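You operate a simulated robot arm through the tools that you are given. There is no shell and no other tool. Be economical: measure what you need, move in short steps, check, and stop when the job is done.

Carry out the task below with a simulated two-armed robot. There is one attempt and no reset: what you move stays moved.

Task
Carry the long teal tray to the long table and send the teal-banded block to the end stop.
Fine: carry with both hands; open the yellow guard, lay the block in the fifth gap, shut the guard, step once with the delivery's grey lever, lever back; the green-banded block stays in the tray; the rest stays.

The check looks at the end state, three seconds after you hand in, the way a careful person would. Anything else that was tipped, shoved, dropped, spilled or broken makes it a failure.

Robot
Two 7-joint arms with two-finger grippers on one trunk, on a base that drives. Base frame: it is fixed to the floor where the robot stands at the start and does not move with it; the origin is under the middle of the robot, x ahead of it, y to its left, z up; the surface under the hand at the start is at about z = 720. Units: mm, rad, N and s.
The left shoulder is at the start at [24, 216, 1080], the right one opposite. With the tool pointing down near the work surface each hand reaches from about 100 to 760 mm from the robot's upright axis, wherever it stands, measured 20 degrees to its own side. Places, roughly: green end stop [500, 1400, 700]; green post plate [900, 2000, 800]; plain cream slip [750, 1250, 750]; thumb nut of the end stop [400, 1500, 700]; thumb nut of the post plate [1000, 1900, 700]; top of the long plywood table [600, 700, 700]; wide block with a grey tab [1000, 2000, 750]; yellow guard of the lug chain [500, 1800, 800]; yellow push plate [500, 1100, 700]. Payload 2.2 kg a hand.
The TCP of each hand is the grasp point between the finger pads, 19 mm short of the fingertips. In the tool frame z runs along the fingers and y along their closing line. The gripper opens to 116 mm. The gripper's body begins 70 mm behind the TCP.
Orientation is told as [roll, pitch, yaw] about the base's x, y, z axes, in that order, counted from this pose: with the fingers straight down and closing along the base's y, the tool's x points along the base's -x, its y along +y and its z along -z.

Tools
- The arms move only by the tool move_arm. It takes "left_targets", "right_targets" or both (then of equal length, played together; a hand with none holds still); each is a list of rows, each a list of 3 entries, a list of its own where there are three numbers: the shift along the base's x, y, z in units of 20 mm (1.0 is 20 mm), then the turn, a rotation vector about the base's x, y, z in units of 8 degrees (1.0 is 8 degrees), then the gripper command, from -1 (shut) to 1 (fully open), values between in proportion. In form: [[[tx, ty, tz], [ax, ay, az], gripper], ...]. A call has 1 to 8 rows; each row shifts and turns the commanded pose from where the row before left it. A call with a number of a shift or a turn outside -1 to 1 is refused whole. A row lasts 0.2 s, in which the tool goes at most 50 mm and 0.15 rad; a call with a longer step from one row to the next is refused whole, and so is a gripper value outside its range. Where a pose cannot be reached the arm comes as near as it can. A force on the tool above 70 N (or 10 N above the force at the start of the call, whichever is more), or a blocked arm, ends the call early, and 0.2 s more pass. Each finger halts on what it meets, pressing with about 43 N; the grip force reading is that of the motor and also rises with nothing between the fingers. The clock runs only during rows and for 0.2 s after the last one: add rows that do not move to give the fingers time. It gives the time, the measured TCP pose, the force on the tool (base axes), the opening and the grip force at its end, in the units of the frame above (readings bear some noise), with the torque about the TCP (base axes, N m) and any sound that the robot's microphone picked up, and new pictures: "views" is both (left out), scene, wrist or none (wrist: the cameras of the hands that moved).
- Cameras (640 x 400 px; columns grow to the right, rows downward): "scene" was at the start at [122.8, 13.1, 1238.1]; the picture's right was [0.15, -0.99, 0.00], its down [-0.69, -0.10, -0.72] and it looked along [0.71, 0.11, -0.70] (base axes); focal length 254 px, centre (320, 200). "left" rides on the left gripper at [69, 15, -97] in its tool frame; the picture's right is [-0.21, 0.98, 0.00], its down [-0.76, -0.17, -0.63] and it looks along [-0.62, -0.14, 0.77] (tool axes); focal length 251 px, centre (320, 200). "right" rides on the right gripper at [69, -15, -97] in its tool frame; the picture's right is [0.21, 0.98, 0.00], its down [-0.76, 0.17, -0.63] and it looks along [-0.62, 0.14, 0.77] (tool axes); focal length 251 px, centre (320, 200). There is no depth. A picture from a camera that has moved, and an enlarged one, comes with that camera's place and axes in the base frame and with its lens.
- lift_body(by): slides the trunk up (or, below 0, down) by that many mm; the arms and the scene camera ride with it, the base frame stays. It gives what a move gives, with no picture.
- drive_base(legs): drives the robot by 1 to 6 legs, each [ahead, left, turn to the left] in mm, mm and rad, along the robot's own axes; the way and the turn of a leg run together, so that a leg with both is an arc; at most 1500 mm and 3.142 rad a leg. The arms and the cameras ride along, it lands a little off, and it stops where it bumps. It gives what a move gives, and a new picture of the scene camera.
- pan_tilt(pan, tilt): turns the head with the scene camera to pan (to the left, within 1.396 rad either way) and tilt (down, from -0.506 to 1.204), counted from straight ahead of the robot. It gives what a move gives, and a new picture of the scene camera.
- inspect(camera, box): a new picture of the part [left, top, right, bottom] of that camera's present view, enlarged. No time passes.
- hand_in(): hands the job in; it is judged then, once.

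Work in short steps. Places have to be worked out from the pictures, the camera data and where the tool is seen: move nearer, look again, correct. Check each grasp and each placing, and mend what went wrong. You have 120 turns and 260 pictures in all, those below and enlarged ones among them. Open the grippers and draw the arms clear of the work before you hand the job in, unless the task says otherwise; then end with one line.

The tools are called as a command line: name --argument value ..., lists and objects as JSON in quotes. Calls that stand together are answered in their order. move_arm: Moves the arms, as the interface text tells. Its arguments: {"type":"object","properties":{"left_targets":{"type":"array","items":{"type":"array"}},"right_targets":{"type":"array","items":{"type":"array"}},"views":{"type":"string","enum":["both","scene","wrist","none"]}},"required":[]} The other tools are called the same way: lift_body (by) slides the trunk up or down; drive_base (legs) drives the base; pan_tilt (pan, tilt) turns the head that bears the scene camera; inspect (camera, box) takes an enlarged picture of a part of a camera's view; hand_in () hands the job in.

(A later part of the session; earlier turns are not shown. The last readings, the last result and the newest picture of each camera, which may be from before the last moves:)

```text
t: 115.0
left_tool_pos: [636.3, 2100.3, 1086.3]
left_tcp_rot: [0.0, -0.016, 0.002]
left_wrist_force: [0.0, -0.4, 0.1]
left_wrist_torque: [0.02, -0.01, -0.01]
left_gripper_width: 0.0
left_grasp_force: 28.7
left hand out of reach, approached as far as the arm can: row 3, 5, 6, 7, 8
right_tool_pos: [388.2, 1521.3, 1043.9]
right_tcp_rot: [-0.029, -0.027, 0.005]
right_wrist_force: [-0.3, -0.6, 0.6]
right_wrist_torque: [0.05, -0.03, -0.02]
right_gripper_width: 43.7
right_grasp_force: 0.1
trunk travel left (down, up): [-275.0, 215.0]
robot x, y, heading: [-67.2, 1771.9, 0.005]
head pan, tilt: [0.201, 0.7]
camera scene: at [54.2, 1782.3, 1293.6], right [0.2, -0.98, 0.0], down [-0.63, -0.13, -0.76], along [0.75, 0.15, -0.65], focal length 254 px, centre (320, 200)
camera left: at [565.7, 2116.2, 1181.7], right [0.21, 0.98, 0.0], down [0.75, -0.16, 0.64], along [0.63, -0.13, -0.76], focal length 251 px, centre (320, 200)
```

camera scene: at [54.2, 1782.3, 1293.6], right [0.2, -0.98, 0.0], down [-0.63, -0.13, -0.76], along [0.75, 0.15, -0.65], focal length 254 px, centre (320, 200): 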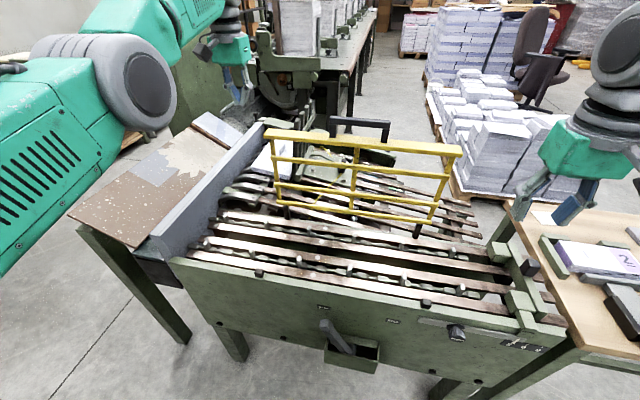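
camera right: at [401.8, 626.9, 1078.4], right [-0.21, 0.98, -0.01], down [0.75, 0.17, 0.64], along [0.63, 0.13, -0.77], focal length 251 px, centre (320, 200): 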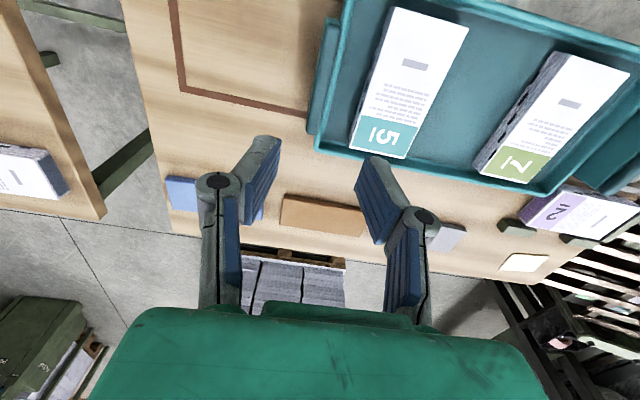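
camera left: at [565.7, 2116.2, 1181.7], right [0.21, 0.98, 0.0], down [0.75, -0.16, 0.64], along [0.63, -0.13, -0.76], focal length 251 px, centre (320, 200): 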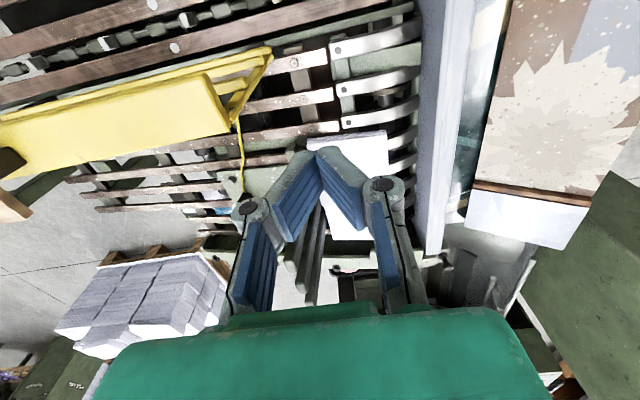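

The guard stands open and the hand is clear of it. I retract the left hand, then head for the tray.

move_arm --left_targets '[[[-1, 0, 0.3], [0, 0, 0], -0.5], [[-1, 0, 0], [0, 0, 0], -0.5], [[-1, 0, 0], [0, 0, 0], -0.5], [[-1, -0.5, 0], [0, 0, 0], -0.5], [[-1, -0.5, 0], [0, 0, 0], -0.5], [[-1, -0.5, 0], [0, 0, 0], -0.5], [[-1, -0.5, 0], [0, 0, 0], -0.5], [[-1, -0.5, 0], [0, 0, 0], -0.5]]' --views "none"

move_arm --left_targets '[[[-1, -0.5, 0], [0, 0, 0], -0.5], [[-1, -0.5, 0], [0, 0, 0], -0.5], [[-1, -0.5, 0], [0, 0, 0], -0.5], [[-1, 0, 0], [0, 0, 0], -0.5], [[-1, 0, 0], [0, 0, 0], -0.5], [[-1, 0, 0], [0, 0, 0], -0.5]]' --right_targets '[[[-0.5, 0.6, 0], [0.25, 0, 0], 1], [[-0.5, 0.6, 0], [0, 0, 0], 1], [[-0.5, 0.6, 0], [0, 0, 0], 1], [[-0.5, 0.6, 0], [0, 0, 0], 1], [[-0.5, 0.6, 0], [0, 0, 0], 1], [[-0.5, 0.6, 0], [0, 0, 0], 1]]' --views "both"

inspect --camera "scene" --box '[190, 180, 590, 430]'

```text
t: 116.8
left_tool_pos: [626.5, 2068.4, 1121.4]
left_tcp_rot: [-0.004, -0.012, 0.003]
left_wrist_force: [0.3, -0.7, 0.3]
left_wrist_torque: [0.03, 0.01, 0.02]
left_gripper_width: 28.8
left_grasp_force: 0.1
left hand out of reach, approached as far as the arm can: row 1, 2, 3, 4, 5, 6, 7, 8
right_tool_pos: [389.5, 1522.9, 1043.3]
right_tcp_rot: [-0.031, -0.028, 0.011]
right_wrist_force: [0.3, 0.8, 1.1]
right_wrist_torque: [-0.01, -0.02, 0.01]
right_gripper_width: 43.6
right_grasp_force: 0.1
trunk travel left (down, up): [-275.0, 215.0]
robot x, y, heading: [-69.5, 1765.0, 0.003]
head pan, tilt: [0.201, 0.7]
```

```text
t: 118.2
left_tool_pos: [618.4, 2040.6, 1146.1]
left_tcp_rot: [-0.003, -0.014, 0.004]
left_wrist_force: [-0.1, 0.1, -0.1]
left_wrist_torque: [0.0, -0.01, 0.0]
left_gripper_width: 28.9
left_grasp_force: 0.1
left hand out of reach, approached as far as the arm can: row 1, 2, 3, 4, 5, 6
right_tool_pos: [329.7, 1597.1, 1043.4]
right_tcp_rot: [0.003, -0.028, 0.005]
right_wrist_force: [0.8, 0.1, 0.2]
right_wrist_torque: [-0.02, 0.03, -0.02]
right_gripper_width: 115.9
right_grasp_force: 0.1
trunk travel left (down, up): [-275.0, 215.0]
robot x, y, heading: [-71.8, 1764.7, 0.006]
head pan, tilt: [0.201, 0.7]
camera scene: at [54.5, 1784.9, 1293.5], right [0.2, -0.98, 0.0], down [-0.63, -0.13, -0.76], along [0.75, 0.15, -0.65], focal length 254 px, centre (320, 200)
camera right: at [257.4, 1582.0, 1138.1], right [-0.22, 0.98, 0.0], down [0.74, 0.17, 0.65], along [0.64, 0.14, -0.76], focal length 251 px, centre (320, 200)
camera left: at [547.7, 2055.5, 1241.8], right [0.21, 0.98, 0.0], down [0.75, -0.16, 0.64], along [0.63, -0.14, -0.77], focal length 251 px, centre (320, 200)
```

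scene: 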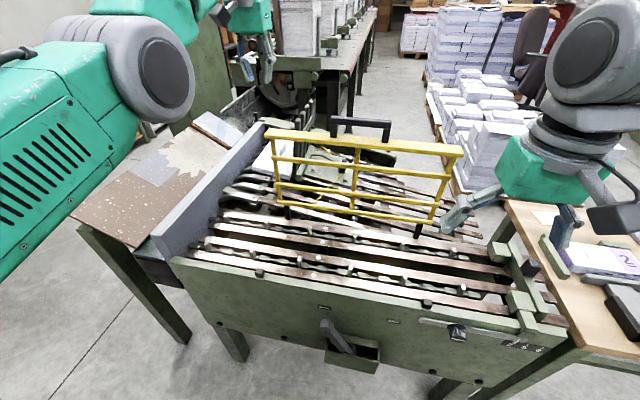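
right: 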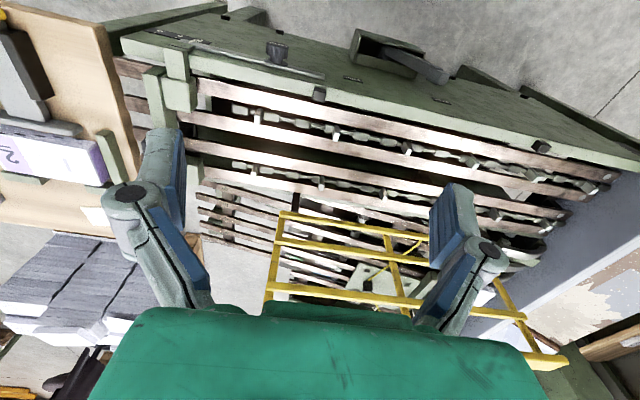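
left: 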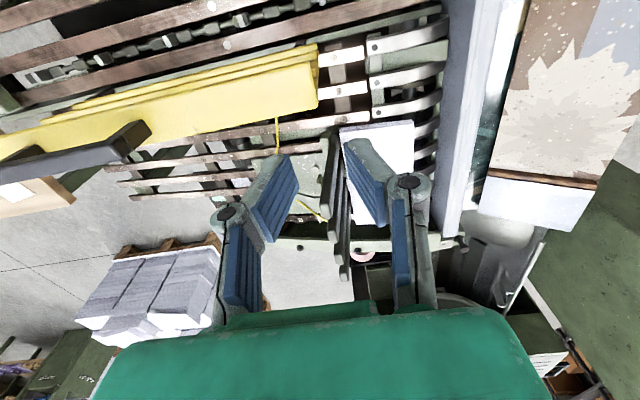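

```text
refused: 430 is not a number from 0 to 400
```

The left arm is in an awkward stretched configuration; its hand is well above the guard, so I back the robot off 200 mm and then fold it.

drive_base --legs '[[-220, 0, 0]]'

move_arm --left_targets '[[[-0.5, 0, -1], [0, 0, 0], -0.5], [[-0.5, 0, -1], [0, 0, 0], -0.5], [[-0.5, 0, -1], [0, 0, 0], -0.5], [[-0.5, 0, -1], [0, 0, 0], -0.5], [[-0.5, 0, 0], [0, 0, 0], -0.5], [[-0.5, 0, 0], [0, 0, 0], -0.5]]' --views "scene"

```text
t: 119.9
left_tool_pos: [401.1, 2038.1, 1147.8]
left_tcp_rot: [-0.004, -0.015, -0.001]
left_wrist_force: [-0.5, -1.0, 0.2]
left_wrist_torque: [0.01, 0.01, -0.02]
left_gripper_width: 28.9
left_grasp_force: 0.0
right_tool_pos: [109.5, 1593.7, 1042.6]
right_tcp_rot: [0.004, -0.029, 0.005]
right_wrist_force: [-0.9, -0.7, -0.2]
right_wrist_torque: [-0.01, -0.02, -0.02]
right_gripper_width: 115.9
right_grasp_force: 0.0
trunk travel left (down, up): [-275.0, 215.0]
robot x, y, heading: [-289.9, 1765.8, 0.004]
head pan, tilt: [0.201, 0.7]
camera scene: at [-164.6, 1783.8, 1293.4], right [0.2, -0.98, 0.0], down [-0.63, -0.13, -0.76], along [0.75, 0.15, -0.65], focal length 254 px, centre (320, 200)
```

scene: 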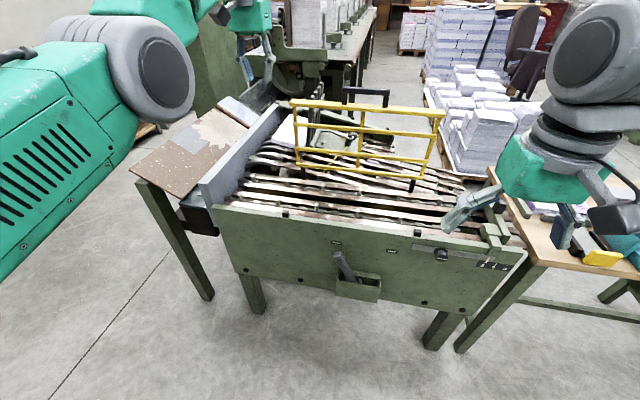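

```text
t: 121.3
left_tool_pos: [417.5, 2035.2, 1092.4]
left_tcp_rot: [-0.003, -0.016, -0.001]
left_wrist_force: [0.5, 0.3, -0.5]
left_wrist_torque: [-0.03, 0.0, -0.01]
left_gripper_width: 29.1
left_grasp_force: 0.1
left hand out of reach, approached as far as the arm can: row 1, 2, 3, 4, 5, 6
right_tool_pos: [106.3, 1594.5, 1045.6]
right_tcp_rot: [0.003, -0.032, 0.003]
right_wrist_force: [-0.4, 0.0, 0.9]
right_wrist_torque: [-0.03, 0.0, 0.01]
right_gripper_width: 115.8
right_grasp_force: 0.1
trunk travel left (down, up): [-275.0, 215.0]
robot x, y, heading: [-294.3, 1763.9, 0.002]
head pan, tilt: [0.201, 0.7]
camera scene: at [-164.5, 1783.6, 1293.4], right [0.2, -0.98, 0.0], down [-0.63, -0.13, -0.76], along [0.75, 0.15, -0.65], focal length 254 px, centre (320, 200)
```

scene: 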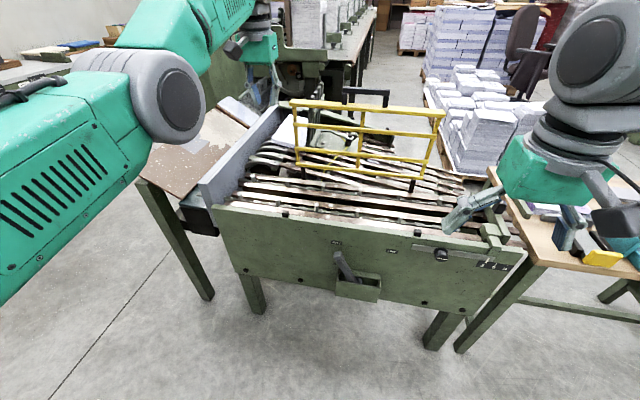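

The arm solver is stuck with the arm stretched. I back off a bit more to have free space, then try moving it sideways and down to free it.

drive_base --legs '[[-150, 0, 0]]'

move_arm --left_targets '[[[0.5, 0.5, -1], [0, 0, 0], -0.5], [[0.5, 0.5, -1], [0, 0, 0], -0.5], [[0.5, 0.5, -1], [0, 0, 0], -0.5], [[0.5, 0.5, -1], [0, 0, 0], -0.5], [[0.5, 0.5, -1], [0, 0, 0], -0.5], [[0.5, 0.5, 0], [0, 0, 0], -0.5], [[0.5, 0, 0], [0, 0, 0], -0.5], [[0.5, 0, 0], [0, 0, 0], -0.5]]' --views "none"

```text
t: 122.7
left_tool_pos: [269.2, 2035.9, 1092.8]
left_tcp_rot: [-0.003, -0.015, 0.002]
left_wrist_force: [-0.3, -0.5, 0.7]
left_wrist_torque: [-0.02, -0.02, 0.0]
left_gripper_width: 28.8
left_grasp_force: 0.0
right_tool_pos: [-41.9, 1595.5, 1044.7]
right_tcp_rot: [0.002, -0.03, 0.005]
right_wrist_force: [-0.1, 0.0, -0.3]
right_wrist_torque: [0.0, -0.04, 0.0]
right_gripper_width: 115.8
right_grasp_force: 0.1
trunk travel left (down, up): [-275.0, 215.0]
robot x, y, heading: [-439.5, 1763.9, 0.004]
head pan, tilt: [0.201, 0.7]
camera scene: at [-311.9, 1784.1, 1293.3], right [0.2, -0.98, 0.0], down [-0.64, -0.13, -0.76], along [0.75, 0.15, -0.65], focal length 254 px, centre (320, 200)
```

scene: 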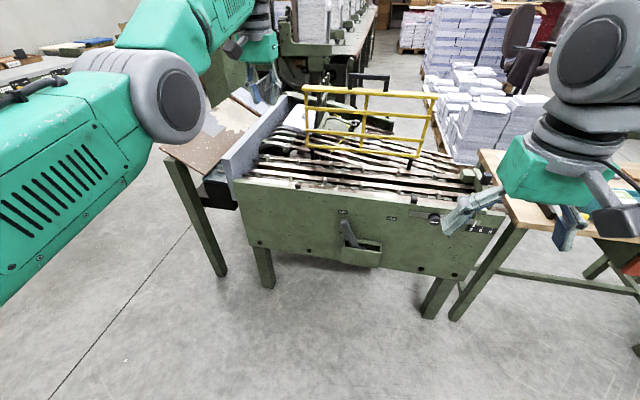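

```text
t: 124.5
left_tool_pos: [287.1, 2090.0, 988.5]
left_tcp_rot: [-0.004, -0.02, 0.002]
left_wrist_force: [-0.5, -0.5, 0.8]
left_wrist_torque: [0.02, 0.0, 0.0]
left_gripper_width: 29.0
left_grasp_force: 0.2
left hand out of reach, approached as far as the arm can: row 2, 3, 4, 5, 6, 7, 8
right_tool_pos: [-46.7, 1594.0, 1047.3]
right_tcp_rot: [0.002, -0.034, 0.006]
right_wrist_force: [0.0, 0.9, 0.9]
right_wrist_torque: [0.0, 0.03, 0.01]
right_gripper_width: 115.8
right_grasp_force: 0.0
trunk travel left (down, up): [-275.0, 215.0]
robot x, y, heading: [-442.8, 1764.2, -0.002]
head pan, tilt: [0.201, 0.7]
```

It follows downward moves. Now I try pure inward motion.

move_arm --left_targets '[[[-1, 0, -0.5], [0, 0, 0], -0.5], [[-1, 0, -0.5], [0, 0, 0], -0.5], [[-1, 0, -0.5], [0, 0, 0], -0.5], [[-1, 0, -0.5], [0, 0, 0], -0.5], [[-1, 0, 0], [0, 0, 0], -0.5], [[-1, 0, 0], [0, 0, 0], -0.5], [[-1, 0, 0], [0, 0, 0], -0.5], [[-1, 0, 0], [0, 0, 0], -0.5]]' --views "none"

```text
t: 126.3
left_tool_pos: [123.4, 2088.7, 948.4]
left_tcp_rot: [-0.003, -0.02, 0.001]
left_wrist_force: [0.2, -0.2, -0.2]
left_wrist_torque: [-0.02, -0.01, 0.01]
left_gripper_width: 28.8
left_grasp_force: 0.0
right_tool_pos: [-47.0, 1594.2, 1046.9]
right_tcp_rot: [0.001, -0.036, 0.005]
right_wrist_force: [-0.1, 0.4, 0.8]
right_wrist_torque: [-0.01, 0.0, -0.02]
right_gripper_width: 116.0
right_grasp_force: 0.2
trunk travel left (down, up): [-275.0, 215.0]
robot x, y, heading: [-439.7, 1769.5, 0.003]
head pan, tilt: [0.201, 0.7]
```

Freed. I tuck the left hand in and drive to the tray.

move_arm --left_targets '[[[-1, -0.3, 0.5], [0, 0, 0], -0.5], [[-1, -0.3, 0.5], [0, 0, 0], -0.5], [[-1, -0.3, 0.5], [0, 0, 0], -0.5], [[-1, -0.3, 0.5], [0, 0, 0], -0.5], [[-1, -0.3, 0.5], [0, 0, 0], -0.5], [[-1, -0.3, 0.5], [0, 0, 0], -0.5], [[-1, -0.3, 0.5], [0, 0, 0], -0.5], [[-1, -0.3, 0.5], [0, 0, 0], -0.5]]' --views "none"

drive_base --legs '[[0, -825, 0], [360, 0, 0]]'

pan_tilt --pan -0.1 --tilt 0.9

```text
t: 128.1
left_tool_pos: [-37.7, 2041.9, 1029.5]
left_tcp_rot: [-0.003, -0.022, 0.001]
left_wrist_force: [-0.6, 0.2, 0.3]
left_wrist_torque: [-0.04, -0.04, -0.01]
left_gripper_width: 29.1
left_grasp_force: 0.0
right_tool_pos: [-47.4, 1594.2, 1047.0]
right_tcp_rot: [0.003, -0.038, 0.005]
right_wrist_force: [-0.4, -0.3, 0.3]
right_wrist_torque: [-0.01, -0.02, 0.01]
right_gripper_width: 116.2
right_grasp_force: 0.1
trunk travel left (down, up): [-275.0, 215.0]
robot x, y, heading: [-438.3, 1766.2, 0.002]
head pan, tilt: [0.201, 0.7]
```

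```text
t: 134.4
left_tool_pos: [330.8, 1222.6, 1026.4]
left_tcp_rot: [-0.005, -0.018, 0.006]
left_wrist_force: [0.7, 0.8, 0.7]
left_wrist_torque: [-0.04, 0.01, -0.02]
left_gripper_width: 29.2
left_grasp_force: 0.0
right_tool_pos: [321.7, 775.3, 1047.5]
right_tcp_rot: [-0.001, -0.036, 0.01]
right_wrist_force: [-0.2, -0.2, 0.1]
right_wrist_torque: [0.01, 0.01, 0.0]
right_gripper_width: 115.9
right_grasp_force: 0.1
trunk travel left (down, up): [-275.0, 215.0]
robot x, y, heading: [-68.8, 942.9, 0.004]
head pan, tilt: [0.201, 0.7]
camera scene: at [52.3, 964.5, 1293.6], right [0.2, -0.98, 0.0], down [-0.63, -0.13, -0.76], along [0.75, 0.15, -0.65], focal length 254 px, centre (320, 200)
```

scene: 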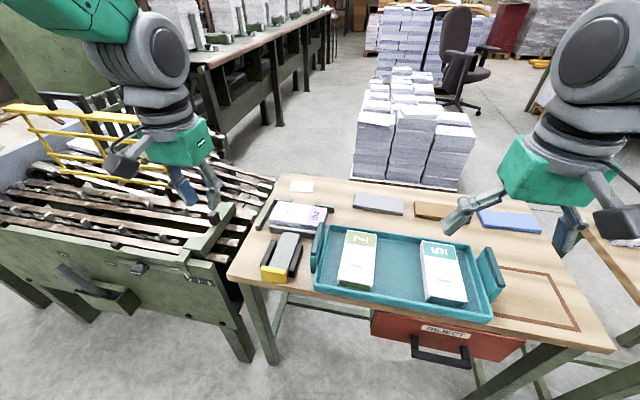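

```text
t: 135.2
left_tool_pos: [328.5, 1221.3, 1030.0]
left_tcp_rot: [-0.004, -0.023, 0.007]
left_wrist_force: [-1.1, 0.8, -0.4]
left_wrist_torque: [-0.01, 0.01, -0.02]
left_gripper_width: 29.0
left_grasp_force: 0.1
right_tool_pos: [318.6, 775.8, 1047.7]
right_tcp_rot: [0.002, -0.037, 0.008]
right_wrist_force: [0.8, -0.4, -0.5]
right_wrist_torque: [-0.03, -0.02, -0.03]
right_gripper_width: 115.9
right_grasp_force: 0.1
trunk travel left (down, up): [-275.0, 215.0]
robot x, y, heading: [-77.3, 941.5, 0.006]
head pan, tilt: [-0.099, 0.901]
camera scene: at [44.3, 937.6, 1277.6], right [-0.09, -1.0, 0.0], down [-0.78, 0.07, -0.62], along [0.62, -0.06, -0.79], focal length 254 px, centre (320, 200)
```

scene: 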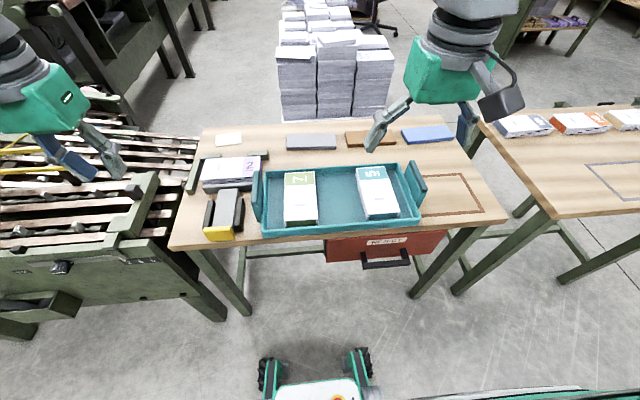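

Now I bring the right hand above block 5, correcting its slight pitch.

move_arm --right_targets '[[[0.9, -0.18, -1], [0, 0.13, 0], 1], [[0.9, -0.18, -1], [0, 0.13, 0], 1], [[0.9, -0.18, -1], [0, 0, 0], 1], [[0.9, -0.18, -1], [0, 0, 0], 1], [[0.9, -0.18, -1], [0, 0, 0], 1], [[0.9, -0.18, -1], [0, 0, 0], 1], [[0.9, -0.18, -1], [0, 0, 0], 1], [[0.9, -0.18, -0.6], [0, 0, 0], 1]]' --views "none"

move_arm --right_targets '[[[0, 0, 0], [0, 0, 0], 1], [[0, 0, 0], [0, 0, 0], 1], [[0, 0, 0], [0, 0, 0], 1], [[0, 0, 0], [0, 0, 0], 1], [[0, 0, 0], [0, 0, 0], 1]]' --views "both"

```text
t: 137.0
left_tool_pos: [329.8, 1219.1, 1030.2]
left_tcp_rot: [-0.004, -0.022, 0.005]
left_wrist_force: [-0.2, -0.1, -0.4]
left_wrist_torque: [0.03, 0.0, -0.02]
left_gripper_width: 29.1
left_grasp_force: 0.0
right_tool_pos: [465.4, 743.5, 893.6]
right_tcp_rot: [0.002, -0.002, 0.009]
right_wrist_force: [1.2, -0.3, -0.6]
right_wrist_torque: [-0.02, -0.03, 0.01]
right_gripper_width: 115.9
right_grasp_force: 0.0
trunk travel left (down, up): [-275.0, 215.0]
robot x, y, heading: [-73.8, 943.8, 0.002]
head pan, tilt: [-0.099, 0.901]
```

```text
t: 138.2
left_tool_pos: [329.1, 1219.7, 1029.3]
left_tcp_rot: [-0.004, -0.021, 0.004]
left_wrist_force: [-0.1, 0.3, 0.6]
left_wrist_torque: [-0.01, -0.01, 0.0]
left_gripper_width: 28.9
left_grasp_force: 0.1
right_tool_pos: [464.0, 744.3, 895.0]
right_tcp_rot: [0.001, -0.002, 0.008]
right_wrist_force: [0.6, 0.1, 0.6]
right_wrist_torque: [0.01, 0.03, 0.02]
right_gripper_width: 116.0
right_grasp_force: 0.1
trunk travel left (down, up): [-275.0, 215.0]
robot x, y, heading: [-73.0, 943.4, 0.003]
head pan, tilt: [-0.099, 0.901]
camera scene: at [45.5, 936.5, 1277.4], right [-0.1, -1.0, 0.0], down [-0.78, 0.07, -0.62], along [0.62, -0.06, -0.79], focal length 254 px, centre (320, 200)
camera right: at [395.2, 729.7, 990.9], right [-0.22, 0.97, 0.0], down [0.75, 0.17, 0.63], along [0.62, 0.14, -0.77], focal length 251 px, centre (320, 200)
```

scene: 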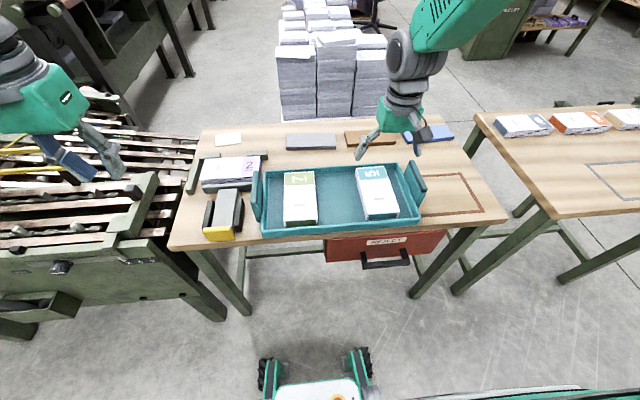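
right: 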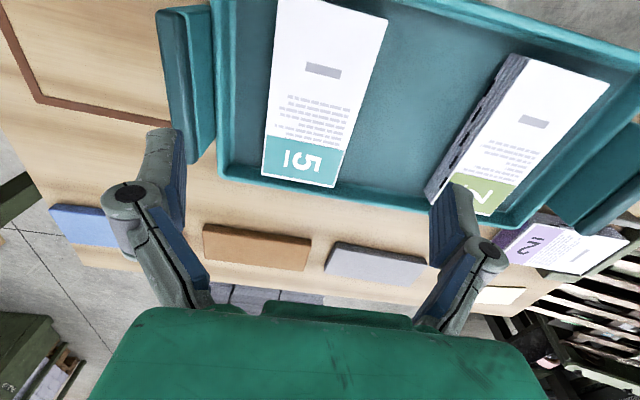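

Block 5 spans x 402–557, y 702–781. I descend to z≈780 centred at (479,742) with 100 mm opening.

move_arm --right_targets '[[[0.2, -0.03, -1], [0, 0, -0.05], 0.75], [[0.2, -0.03, -1], [0, 0, 0], 0.75], [[0.2, -0.03, -1], [0, 0, 0], 0.75], [[0.1, 0, -1], [0, 0, 0], 0.75], [[0.05, 0, -1], [0, 0, 0], 0.75], [[0, 0, -0.75], [0, 0, 0], 0.75], [[0, 0, 0], [0, 0, 0], 0.75], [[0, 0, 0], [0, 0, 0], 0.75]]' --views "both"

```text
t: 140.0
left_tool_pos: [329.9, 1220.5, 1029.9]
left_tcp_rot: [-0.003, -0.022, 0.005]
left_wrist_force: [-0.1, -0.8, -0.3]
left_wrist_torque: [0.01, 0.01, -0.01]
left_gripper_width: 28.9
left_grasp_force: 0.1
right_tool_pos: [478.0, 743.2, 779.1]
right_tcp_rot: [0.002, 0.001, 0.002]
right_wrist_force: [0.1, 0.4, 0.1]
right_wrist_torque: [-0.01, -0.02, -0.01]
right_gripper_width: 101.5
right_grasp_force: 0.1
trunk travel left (down, up): [-275.0, 215.0]
robot x, y, heading: [-68.2, 947.0, 0.002]
head pan, tilt: [-0.099, 0.901]
camera scene: at [46.0, 936.5, 1277.4], right [-0.1, -1.0, 0.0], down [-0.78, 0.07, -0.62], along [0.61, -0.06, -0.79], focal length 254 px, centre (320, 200)
camera right: at [409.7, 728.1, 875.7], right [-0.22, 0.98, 0.0], down [0.76, 0.17, 0.63], along [0.62, 0.14, -0.77], focal length 251 px, centre (320, 200)
```

scene: 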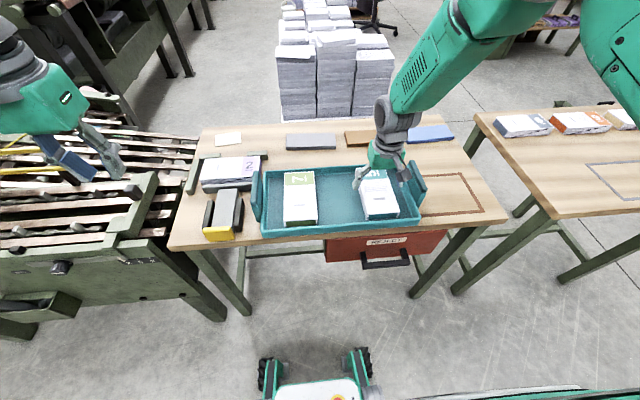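
right: 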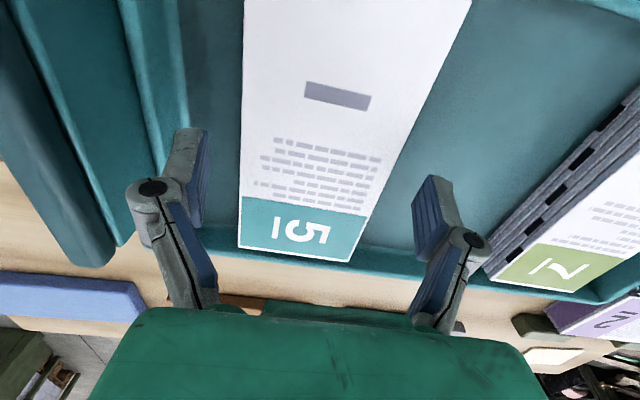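

The fingers straddle the block evenly. I descend 26 mm and close.

move_arm --right_targets '[[[0, 0, -0.5], [0, 0, 0], 0.75], [[0, 0, -0.5], [0, 0, 0], 0.75], [[0, 0, -0.3], [0, 0, 0], 0.75], [[0, 0, 0], [0, 0, 0], -1], [[0, 0, 0], [0, 0, 0], -1], [[0, 0, 0], [0, 0, 0], -1]]' --views "wrist"

```text
t: 141.4
left_tool_pos: [328.7, 1220.1, 1030.5]
left_tcp_rot: [-0.002, -0.022, 0.006]
left_wrist_force: [-0.1, 0.9, 0.0]
left_wrist_torque: [0.03, 0.01, 0.02]
left_gripper_width: 28.8
left_grasp_force: 0.0
right_tool_pos: [479.1, 742.1, 753.7]
right_tcp_rot: [0.002, -0.001, 0.0]
right_wrist_force: [0.6, -1.2, 4.5]
right_wrist_torque: [0.09, 0.23, -0.18]
right_gripper_width: 84.4
right_grasp_force: 42.9
trunk travel left (down, up): [-275.0, 215.0]
robot x, y, heading: [-73.0, 940.7, 0.004]
head pan, tilt: [-0.099, 0.901]
camera right: at [410.0, 728.1, 850.2], right [-0.22, 0.98, 0.0], down [0.76, 0.17, 0.63], along [0.62, 0.14, -0.77], focal length 251 px, centre (320, 200)
```

right: 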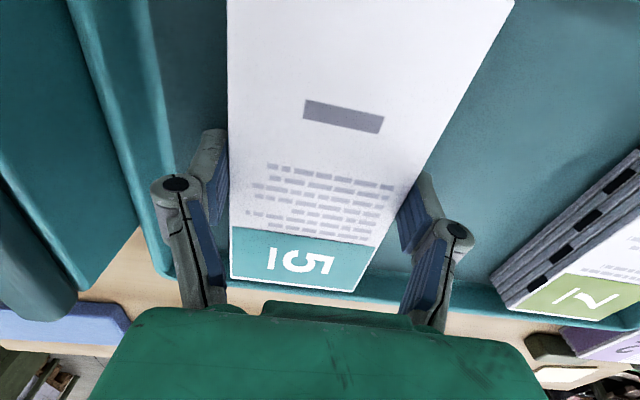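

Gripped at 84 mm. I lift gently.

move_arm --right_targets '[[[0, 0, 0.3], [0, 0, 0], -1], [[0, 0, 0.5], [0, 0, 0], -1], [[0, 0, 0.7], [0, 0, 0], -1], [[0, 0, 0.8], [0, 0, 0], -1], [[0, 0, 0.8], [0, 0, 0], -1], [[0, 0, 0.8], [0, 0, 0], -1], [[0, 0, 0.8], [0, 0, 0], -1], [[0, 0, 0.8], [0, 0, 0], -1]]' --views "none"

move_arm --right_targets '[[[0, 0, 0.8], [0, 0, 0], -1], [[0, 0, 0.8], [0, 0, 0], -1], [[0, 0, 0.8], [0, 0, 0], -1], [[0, 0, 0.8], [0, 0, 0], -1], [[0, 0, 0.8], [0, 0, 0], -1]]' --views "both"

```text
t: 143.2
left_tool_pos: [328.9, 1219.8, 1029.7]
left_tcp_rot: [-0.004, -0.023, 0.005]
left_wrist_force: [-1.0, -0.2, 0.6]
left_wrist_torque: [-0.02, -0.03, 0.02]
left_gripper_width: 29.1
left_grasp_force: 0.1
right_tool_pos: [476.6, 741.9, 864.0]
right_tcp_rot: [0.003, -0.001, 0.001]
right_wrist_force: [-0.5, -0.6, -3.2]
right_wrist_torque: [-0.04, 0.01, -0.02]
right_gripper_width: 84.3
right_grasp_force: 43.0
trunk travel left (down, up): [-275.0, 215.0]
robot x, y, heading: [-72.2, 943.8, 0.007]
head pan, tilt: [-0.099, 0.901]
```

```text
t: 144.4
left_tool_pos: [329.8, 1219.3, 1029.5]
left_tcp_rot: [-0.004, -0.022, 0.007]
left_wrist_force: [0.5, -1.2, 0.1]
left_wrist_torque: [-0.02, 0.01, -0.02]
left_gripper_width: 28.9
left_grasp_force: 0.0
right_tool_pos: [478.4, 741.7, 944.2]
right_tcp_rot: [0.002, -0.003, 0.004]
right_wrist_force: [-0.2, 0.3, -2.2]
right_wrist_torque: [0.0, -0.02, 0.0]
right_gripper_width: 84.2
right_grasp_force: 42.9
trunk travel left (down, up): [-275.0, 215.0]
robot x, y, heading: [-70.3, 943.3, 0.001]
head pan, tilt: [-0.099, 0.901]
camera scene: at [45.6, 936.4, 1277.4], right [-0.1, -1.0, 0.0], down [-0.78, 0.07, -0.62], along [0.62, -0.06, -0.79], focal length 254 px, centre (320, 200)
camera right: at [409.4, 728.2, 1040.9], right [-0.22, 0.98, 0.0], down [0.76, 0.17, 0.63], along [0.62, 0.14, -0.77], focal length 251 px, centre (320, 200)
```

scene: 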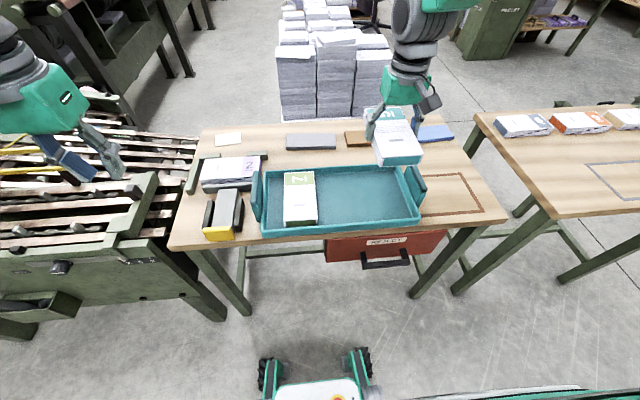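
right: 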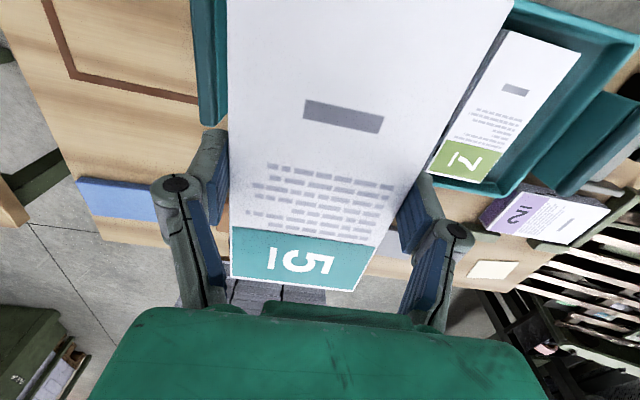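

Block 5 is held. I pull the hand back a little and drive to the chain.

move_arm --right_targets '[[[-0.5, 0, 0], [0, 0, 0], -1], [[-0.5, 0, 0], [0, 0, 0], -1], [[-0.5, 0, 0], [0, 0, 0], -1], [[-0.5, 0, 0], [0, 0, 0], -1]]' --views "none"

drive_base --legs '[[-60, 0, 0], [0, 420, 0], [0, 420, 0]]'

pan_tilt --pan -0.15 --tilt 0.85

```text
t: 145.4
left_tool_pos: [329.4, 1219.2, 1030.0]
left_tcp_rot: [-0.001, -0.022, 0.005]
left_wrist_force: [-0.7, 0.6, -0.1]
left_wrist_torque: [0.0, 0.0, 0.02]
left_gripper_width: 29.0
left_grasp_force: 0.0
right_tool_pos: [438.1, 742.5, 945.0]
right_tcp_rot: [0.002, -0.002, 0.001]
right_wrist_force: [0.1, 0.2, -2.7]
right_wrist_torque: [0.02, -0.02, 0.0]
right_gripper_width: 84.2
right_grasp_force: 42.8
trunk travel left (down, up): [-275.0, 215.0]
robot x, y, heading: [-68.1, 943.5, 0.004]
head pan, tilt: [-0.099, 0.901]
```

```text
t: 150.8
left_tool_pos: [265.3, 2066.1, 1030.0]
left_tcp_rot: [-0.004, -0.021, 0.007]
left_wrist_force: [-0.4, 0.8, 0.3]
left_wrist_torque: [-0.03, 0.02, 0.0]
left_gripper_width: 28.8
left_grasp_force: 0.0
right_tool_pos: [375.1, 1588.8, 943.3]
right_tcp_rot: [0.002, -0.002, 0.003]
right_wrist_force: [-0.1, 0.0, -2.4]
right_wrist_torque: [0.01, -0.04, 0.0]
right_gripper_width: 84.0
right_grasp_force: 43.3
trunk travel left (down, up): [-275.0, 215.0]
robot x, y, heading: [-134.2, 1788.4, -0.0]
head pan, tilt: [-0.099, 0.901]
camera scene: at [-18.1, 1782.5, 1277.4], right [-0.09, -1.0, 0.0], down [-0.78, 0.07, -0.62], along [0.62, -0.06, -0.79], focal length 254 px, centre (320, 200)
```

scene: 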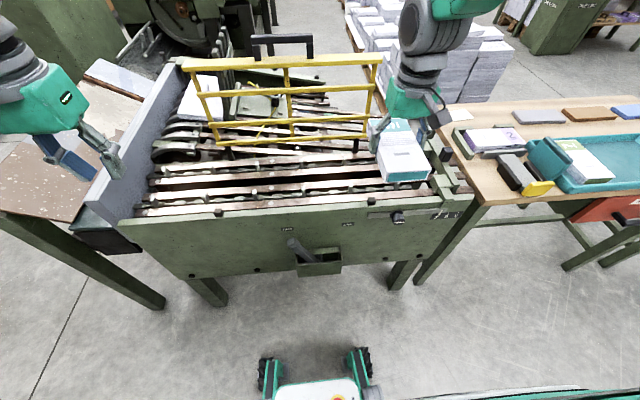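

```text
t: 151.4
left_tool_pos: [262.1, 2066.2, 1030.8]
left_tcp_rot: [-0.004, -0.026, 0.007]
left_wrist_force: [0.3, 0.3, -0.1]
left_wrist_torque: [0.01, 0.04, 0.03]
left_gripper_width: 29.1
left_grasp_force: 0.2
right_tool_pos: [372.5, 1587.8, 945.3]
right_tcp_rot: [0.001, -0.003, 0.002]
right_wrist_force: [0.2, -0.2, -2.8]
right_wrist_torque: [0.03, 0.02, 0.01]
right_gripper_width: 83.9
right_grasp_force: 43.1
trunk travel left (down, up): [-275.0, 215.0]
robot x, y, heading: [-138.4, 1786.6, 0.002]
head pan, tilt: [-0.15, 0.85]
camera scene: at [-15.8, 1777.6, 1281.2], right [-0.14, -0.99, 0.0], down [-0.75, 0.11, -0.66], along [0.65, -0.09, -0.75], focal length 254 px, centre (320, 200)
```

scene: 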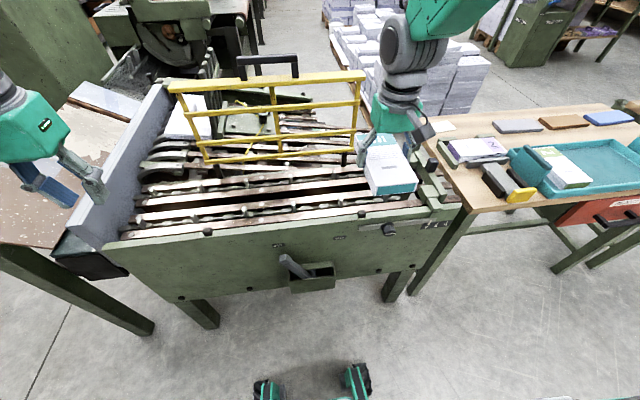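

I zoom in to locate the lugs and the end stop.

inspect --camera "scene" --box '[110, 130, 300, 249]'

inspect --camera "scene" --box '[290, 130, 480, 249]'

```text
3.36 times, centred on (205, 190) of scene
camera zoom: at [-15.8, 1777.6, 1281.2], right [-0.14, -0.99, 0.0], down [-0.75, 0.11, -0.66], along [0.65, -0.09, -0.75], focal length 855 px, centre (707, 235)
```

zoom: 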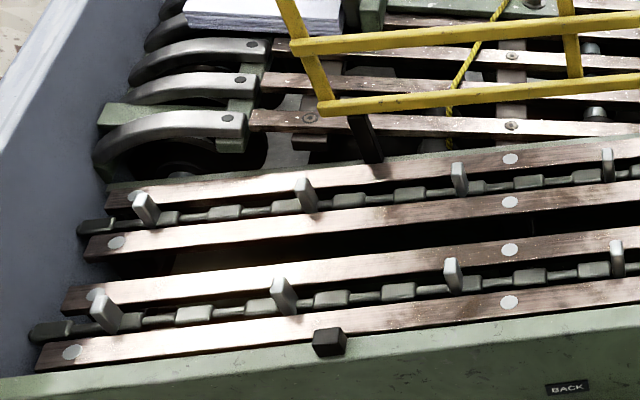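

```text
3.36 times, centred on (385, 190) of scene
camera zoom: at [-15.8, 1777.6, 1281.2], right [-0.14, -0.99, 0.0], down [-0.75, 0.11, -0.66], along [0.65, -0.09, -0.75], focal length 855 px, centre (102, 235)
```

zoom: 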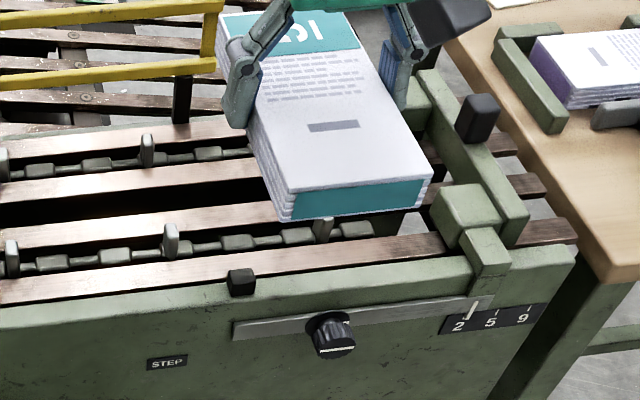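

Combining the views, the lug tops are at z≈750, rows x≈435/545, gap five between lugs at y≈1651 and 1520 (centre 1585). I move the block over (480,1585) and lower it to just above the lugs.

move_arm --right_targets '[[[0.9, 0, 0], [0, 0, 0], -1], [[0.9, 0, 0], [0, 0, 0], -1], [[0.9, 0, 0], [0, 0, 0], -1], [[0.9, 0, 0], [0, 0, 0], -1], [[0.9, 0, 0], [0, 0, 0], -1], [[0.85, -0.1, 0], [0, 0, 0], -1], [[0, 0, 0], [0, 0, 0], -1], [[0, 0, 0], [0, 0, 0], -1]]' --views "none"

move_arm --right_targets '[[[0, 0, -0.9], [0, 0, 0], -1], [[0, 0, -0.9], [0, 0, 0], -1], [[0, 0, -0.9], [0, 0, 0], -1], [[0, 0, -0.9], [0, 0, 0], -1], [[0, 0, -0.9], [0, 0, 0], -1], [[0, 0, -0.9], [0, 0, 0], -1], [[0, 0, -0.9], [0, 0, 0], -1], [[0, 0, 0], [0, 0, 0], -1]]' --views "both"

inspect --camera "scene" --box '[290, 130, 480, 249]'

```text
t: 153.2
left_tool_pos: [262.4, 2065.4, 1030.5]
left_tcp_rot: [-0.004, -0.024, 0.007]
left_wrist_force: [0.0, -0.2, -0.2]
left_wrist_torque: [-0.02, 0.01, -0.03]
left_gripper_width: 29.0
left_grasp_force: 0.1
right_tool_pos: [479.4, 1586.7, 945.4]
right_tcp_rot: [0.002, -0.005, 0.003]
right_wrist_force: [-0.5, -1.3, -2.8]
right_wrist_torque: [0.01, 0.0, 0.01]
right_gripper_width: 84.1
right_grasp_force: 43.2
trunk travel left (down, up): [-275.0, 215.0]
robot x, y, heading: [-135.4, 1788.2, 0.009]
head pan, tilt: [-0.15, 0.85]
```

```text
t: 155.0
left_tool_pos: [261.0, 2065.1, 1032.1]
left_tcp_rot: [-0.005, -0.025, 0.008]
left_wrist_force: [0.4, 1.1, 0.6]
left_wrist_torque: [-0.04, 0.01, 0.0]
left_gripper_width: 29.2
left_grasp_force: 0.0
right_tool_pos: [479.7, 1586.2, 819.5]
right_tcp_rot: [0.002, -0.003, 0.005]
right_wrist_force: [0.1, -0.4, -2.6]
right_wrist_torque: [-0.02, 0.0, 0.01]
right_gripper_width: 83.5
right_grasp_force: 42.9
trunk travel left (down, up): [-275.0, 215.0]
robot x, y, heading: [-134.7, 1787.8, 0.003]
head pan, tilt: [-0.15, 0.85]
camera scene: at [-15.4, 1777.6, 1281.2], right [-0.14, -0.99, 0.0], down [-0.75, 0.11, -0.66], along [0.65, -0.09, -0.75], focal length 254 px, centre (320, 200)
camera right: at [410.6, 1572.7, 915.5], right [-0.22, 0.98, 0.0], down [0.75, 0.17, 0.64], along [0.62, 0.14, -0.77], focal length 251 px, centre (320, 200)
```

scene: 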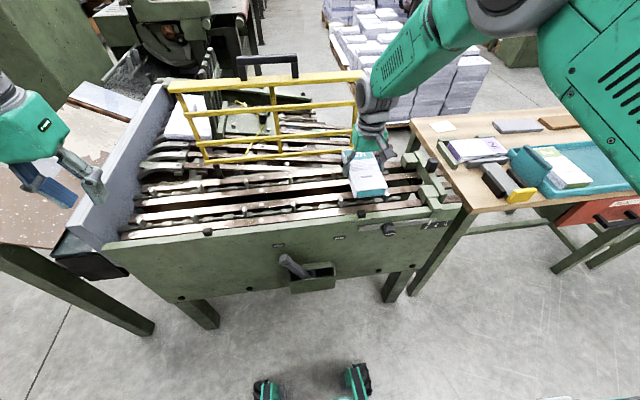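
right: 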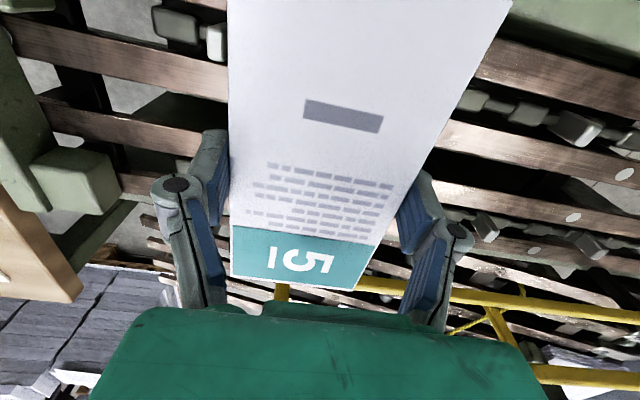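

```text
3.36 times, centred on (385, 190) of scene
camera zoom: at [-15.4, 1777.6, 1281.2], right [-0.14, -0.99, 0.0], down [-0.75, 0.11, -0.66], along [0.65, -0.09, -0.75], focal length 855 px, centre (102, 235)
```

zoom: 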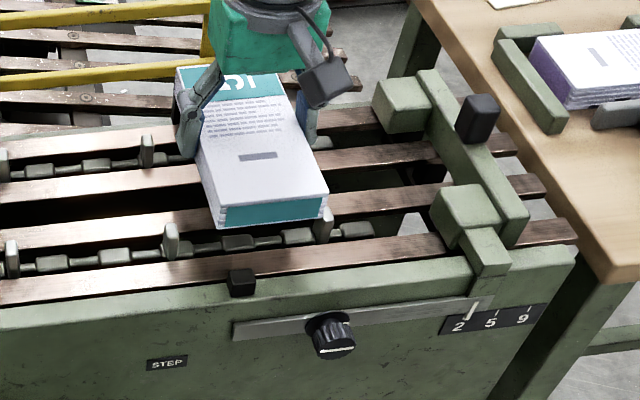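

The block lines up between lugs 5 and 6. I lower to about z 768, then feel for the rails.

move_arm --right_targets '[[[0, 0, -0.6], [0, 0, 0], -1], [[0, 0, -0.6], [0, 0, 0], -1], [[0, 0, -0.6], [0, 0, 0], -1], [[0, 0, -0.6], [0, 0, 0], -1], [[0, 0, -0.2], [0, 0, 0], -1], [[0, 0, 0], [0, 0, 0], -1]]' --views "wrist"

inspect --camera "scene" --box '[290, 130, 480, 249]'

```text
t: 156.4
left_tool_pos: [262.4, 2065.0, 1030.2]
left_tcp_rot: [-0.003, -0.025, 0.007]
left_wrist_force: [0.5, 0.1, -0.1]
left_wrist_torque: [0.03, 0.01, 0.01]
left_gripper_width: 29.0
left_grasp_force: 0.0
right_tool_pos: [479.4, 1585.9, 767.1]
right_tcp_rot: [0.002, -0.003, 0.004]
right_wrist_force: [0.3, 0.8, -1.9]
right_wrist_torque: [0.01, 0.0, 0.0]
right_gripper_width: 83.8
right_grasp_force: 43.2
trunk travel left (down, up): [-275.0, 215.0]
robot x, y, heading: [-134.7, 1789.0, 0.002]
head pan, tilt: [-0.15, 0.85]
camera right: at [410.5, 1572.1, 863.1], right [-0.22, 0.98, 0.0], down [0.75, 0.17, 0.64], along [0.62, 0.14, -0.77], focal length 251 px, centre (320, 200)
```

right: 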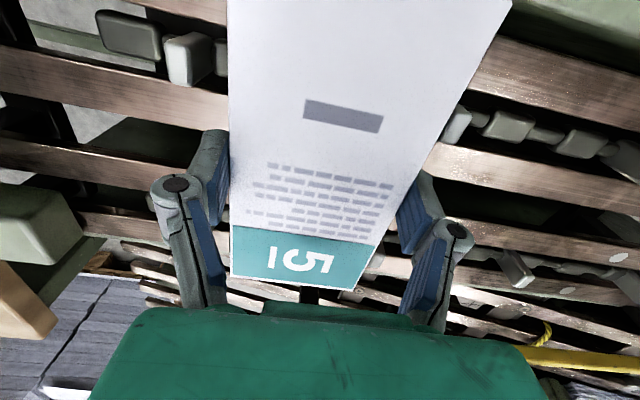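

```text
3.36 times, centred on (385, 190) of scene
camera zoom: at [-15.0, 1777.7, 1281.2], right [-0.14, -0.99, 0.0], down [-0.75, 0.11, -0.66], along [0.65, -0.1, -0.75], focal length 855 px, centre (102, 235)
```

zoom: 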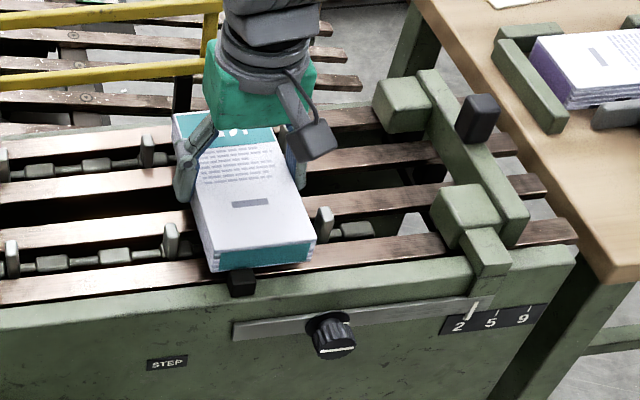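

The rails span x≈403–604, so I shift the block 20 mm to +x to centre it, then lower slowly until contact.

move_arm --right_targets '[[[0.5, 0, 0], [0, 0, 0], -1], [[0.5, 0, 0], [0, 0, 0], -1], [[0, 0, -0.15], [0, 0, 0], -1], [[0, 0, -0.15], [0, 0, 0], -1], [[0, 0, -0.15], [0, 0, 0], -1], [[0, 0, -0.15], [0, 0, 0], -1]]' --views "none"

```text
t: 157.8
left_tool_pos: [261.9, 2065.8, 1029.8]
left_tcp_rot: [-0.003, -0.024, 0.007]
left_wrist_force: [-0.4, -0.5, -0.2]
left_wrist_torque: [0.0, -0.02, 0.01]
left_gripper_width: 28.9
left_grasp_force: 0.2
right_tool_pos: [499.3, 1586.9, 754.5]
right_tcp_rot: [0.002, -0.002, 0.002]
right_wrist_force: [1.0, -0.1, -2.1]
right_wrist_torque: [0.06, 0.05, 0.01]
right_gripper_width: 83.8
right_grasp_force: 43.3
trunk travel left (down, up): [-275.0, 215.0]
robot x, y, heading: [-136.0, 1790.9, 0.004]
head pan, tilt: [-0.15, 0.85]
```

No contact yet; I keep lowering in small steps.

move_arm --right_targets '[[[0, 0, -0.15], [0, 0, 0], -1], [[0, 0, -0.15], [0, 0, 0], -1], [[0, 0, -0.15], [0, 0, 0], -1], [[0, 0, -0.15], [0, 0, 0], -1]]' --views "none"

inspect --camera "scene" --box '[290, 130, 480, 249]'

```text
t: 158.8
left_tool_pos: [258.9, 2065.5, 1032.6]
left_tcp_rot: [-0.006, -0.027, 0.008]
left_wrist_force: [0.2, 0.1, -0.2]
left_wrist_torque: [-0.02, 0.04, -0.01]
left_gripper_width: 29.0
left_grasp_force: 0.2
right_tool_pos: [500.4, 1587.3, 747.9]
right_tcp_rot: [-0.001, -0.011, 0.001]
right_wrist_force: [-0.8, -4.3, 25.7]
right_wrist_torque: [0.31, 1.25, 0.1]
right_gripper_width: 84.0
right_grasp_force: 43.1
trunk travel left (down, up): [-275.0, 215.0]
robot x, y, heading: [-136.0, 1788.9, 0.001]
head pan, tilt: [-0.15, 0.85]
```

```text
3.36 times, centred on (385, 190) of scene
camera zoom: at [-19.5, 1778.5, 1282.1], right [-0.14, -0.99, 0.0], down [-0.74, 0.11, -0.66], along [0.65, -0.1, -0.75], focal length 855 px, centre (102, 235)
```

zoom: 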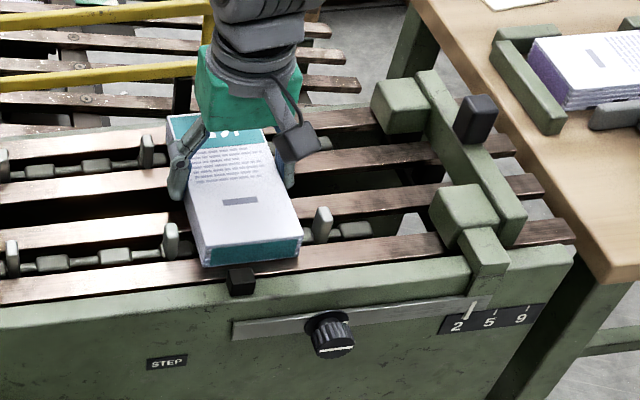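

Contact at z 748: the block lies on the rails between lugs 5 and 6. I ease, open to 98 mm and lift straight up.

move_arm --right_targets '[[[0, 0, 0.15], [0, 0, 0], -1], [[0, 0, 0], [0, 0, 0], 0.7], [[0, 0, 0], [0, 0, 0], 0.7], [[0, 0, 0.3], [0, 0, 0], 0.7], [[0, 0, 0.8], [0, 0, 0], 0.7], [[0, 0, 1], [0, 0, 0], 0.7], [[0, 0, 1], [0, 0, 0], 0.7], [[0, 0, 1], [0, 0, 0], 0.7]]' --views "wrist"

inspect --camera "scene" --box '[290, 130, 480, 249]'

```text
t: 160.6
left_tool_pos: [260.9, 2064.4, 1031.5]
left_tcp_rot: [-0.005, -0.026, 0.007]
left_wrist_force: [-0.1, 0.1, -0.8]
left_wrist_torque: [0.02, 0.0, 0.01]
left_gripper_width: 29.2
left_grasp_force: 0.0
right_tool_pos: [498.2, 1586.8, 827.6]
right_tcp_rot: [0.003, -0.003, 0.003]
right_wrist_force: [-1.1, 0.3, 0.6]
right_wrist_torque: [0.0, 0.0, -0.02]
right_gripper_width: 98.8
right_grasp_force: 0.1
trunk travel left (down, up): [-275.0, 215.0]
robot x, y, heading: [-135.1, 1786.3, 0.007]
head pan, tilt: [-0.15, 0.85]
camera right: at [429.8, 1572.8, 924.8], right [-0.22, 0.98, 0.0], down [0.75, 0.17, 0.64], along [0.62, 0.14, -0.77], focal length 251 px, centre (320, 200)
```

right: 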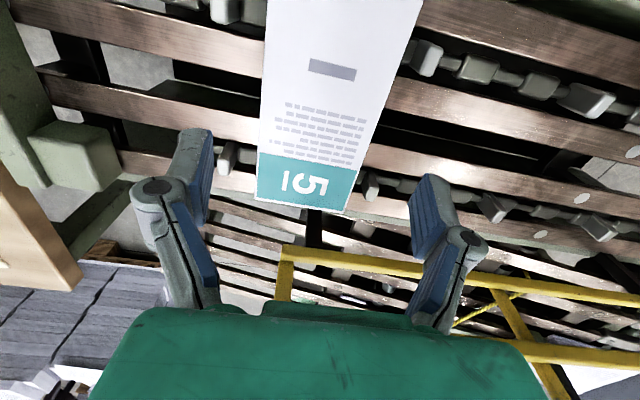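

```text
3.36 times, centred on (385, 190) of scene
camera zoom: at [-16.1, 1778.1, 1281.3], right [-0.14, -0.99, 0.0], down [-0.75, 0.11, -0.66], along [0.65, -0.1, -0.75], focal length 855 px, centre (102, 235)
```

zoom: 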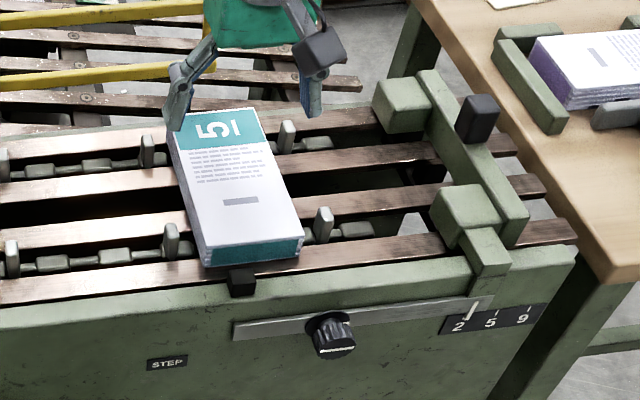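

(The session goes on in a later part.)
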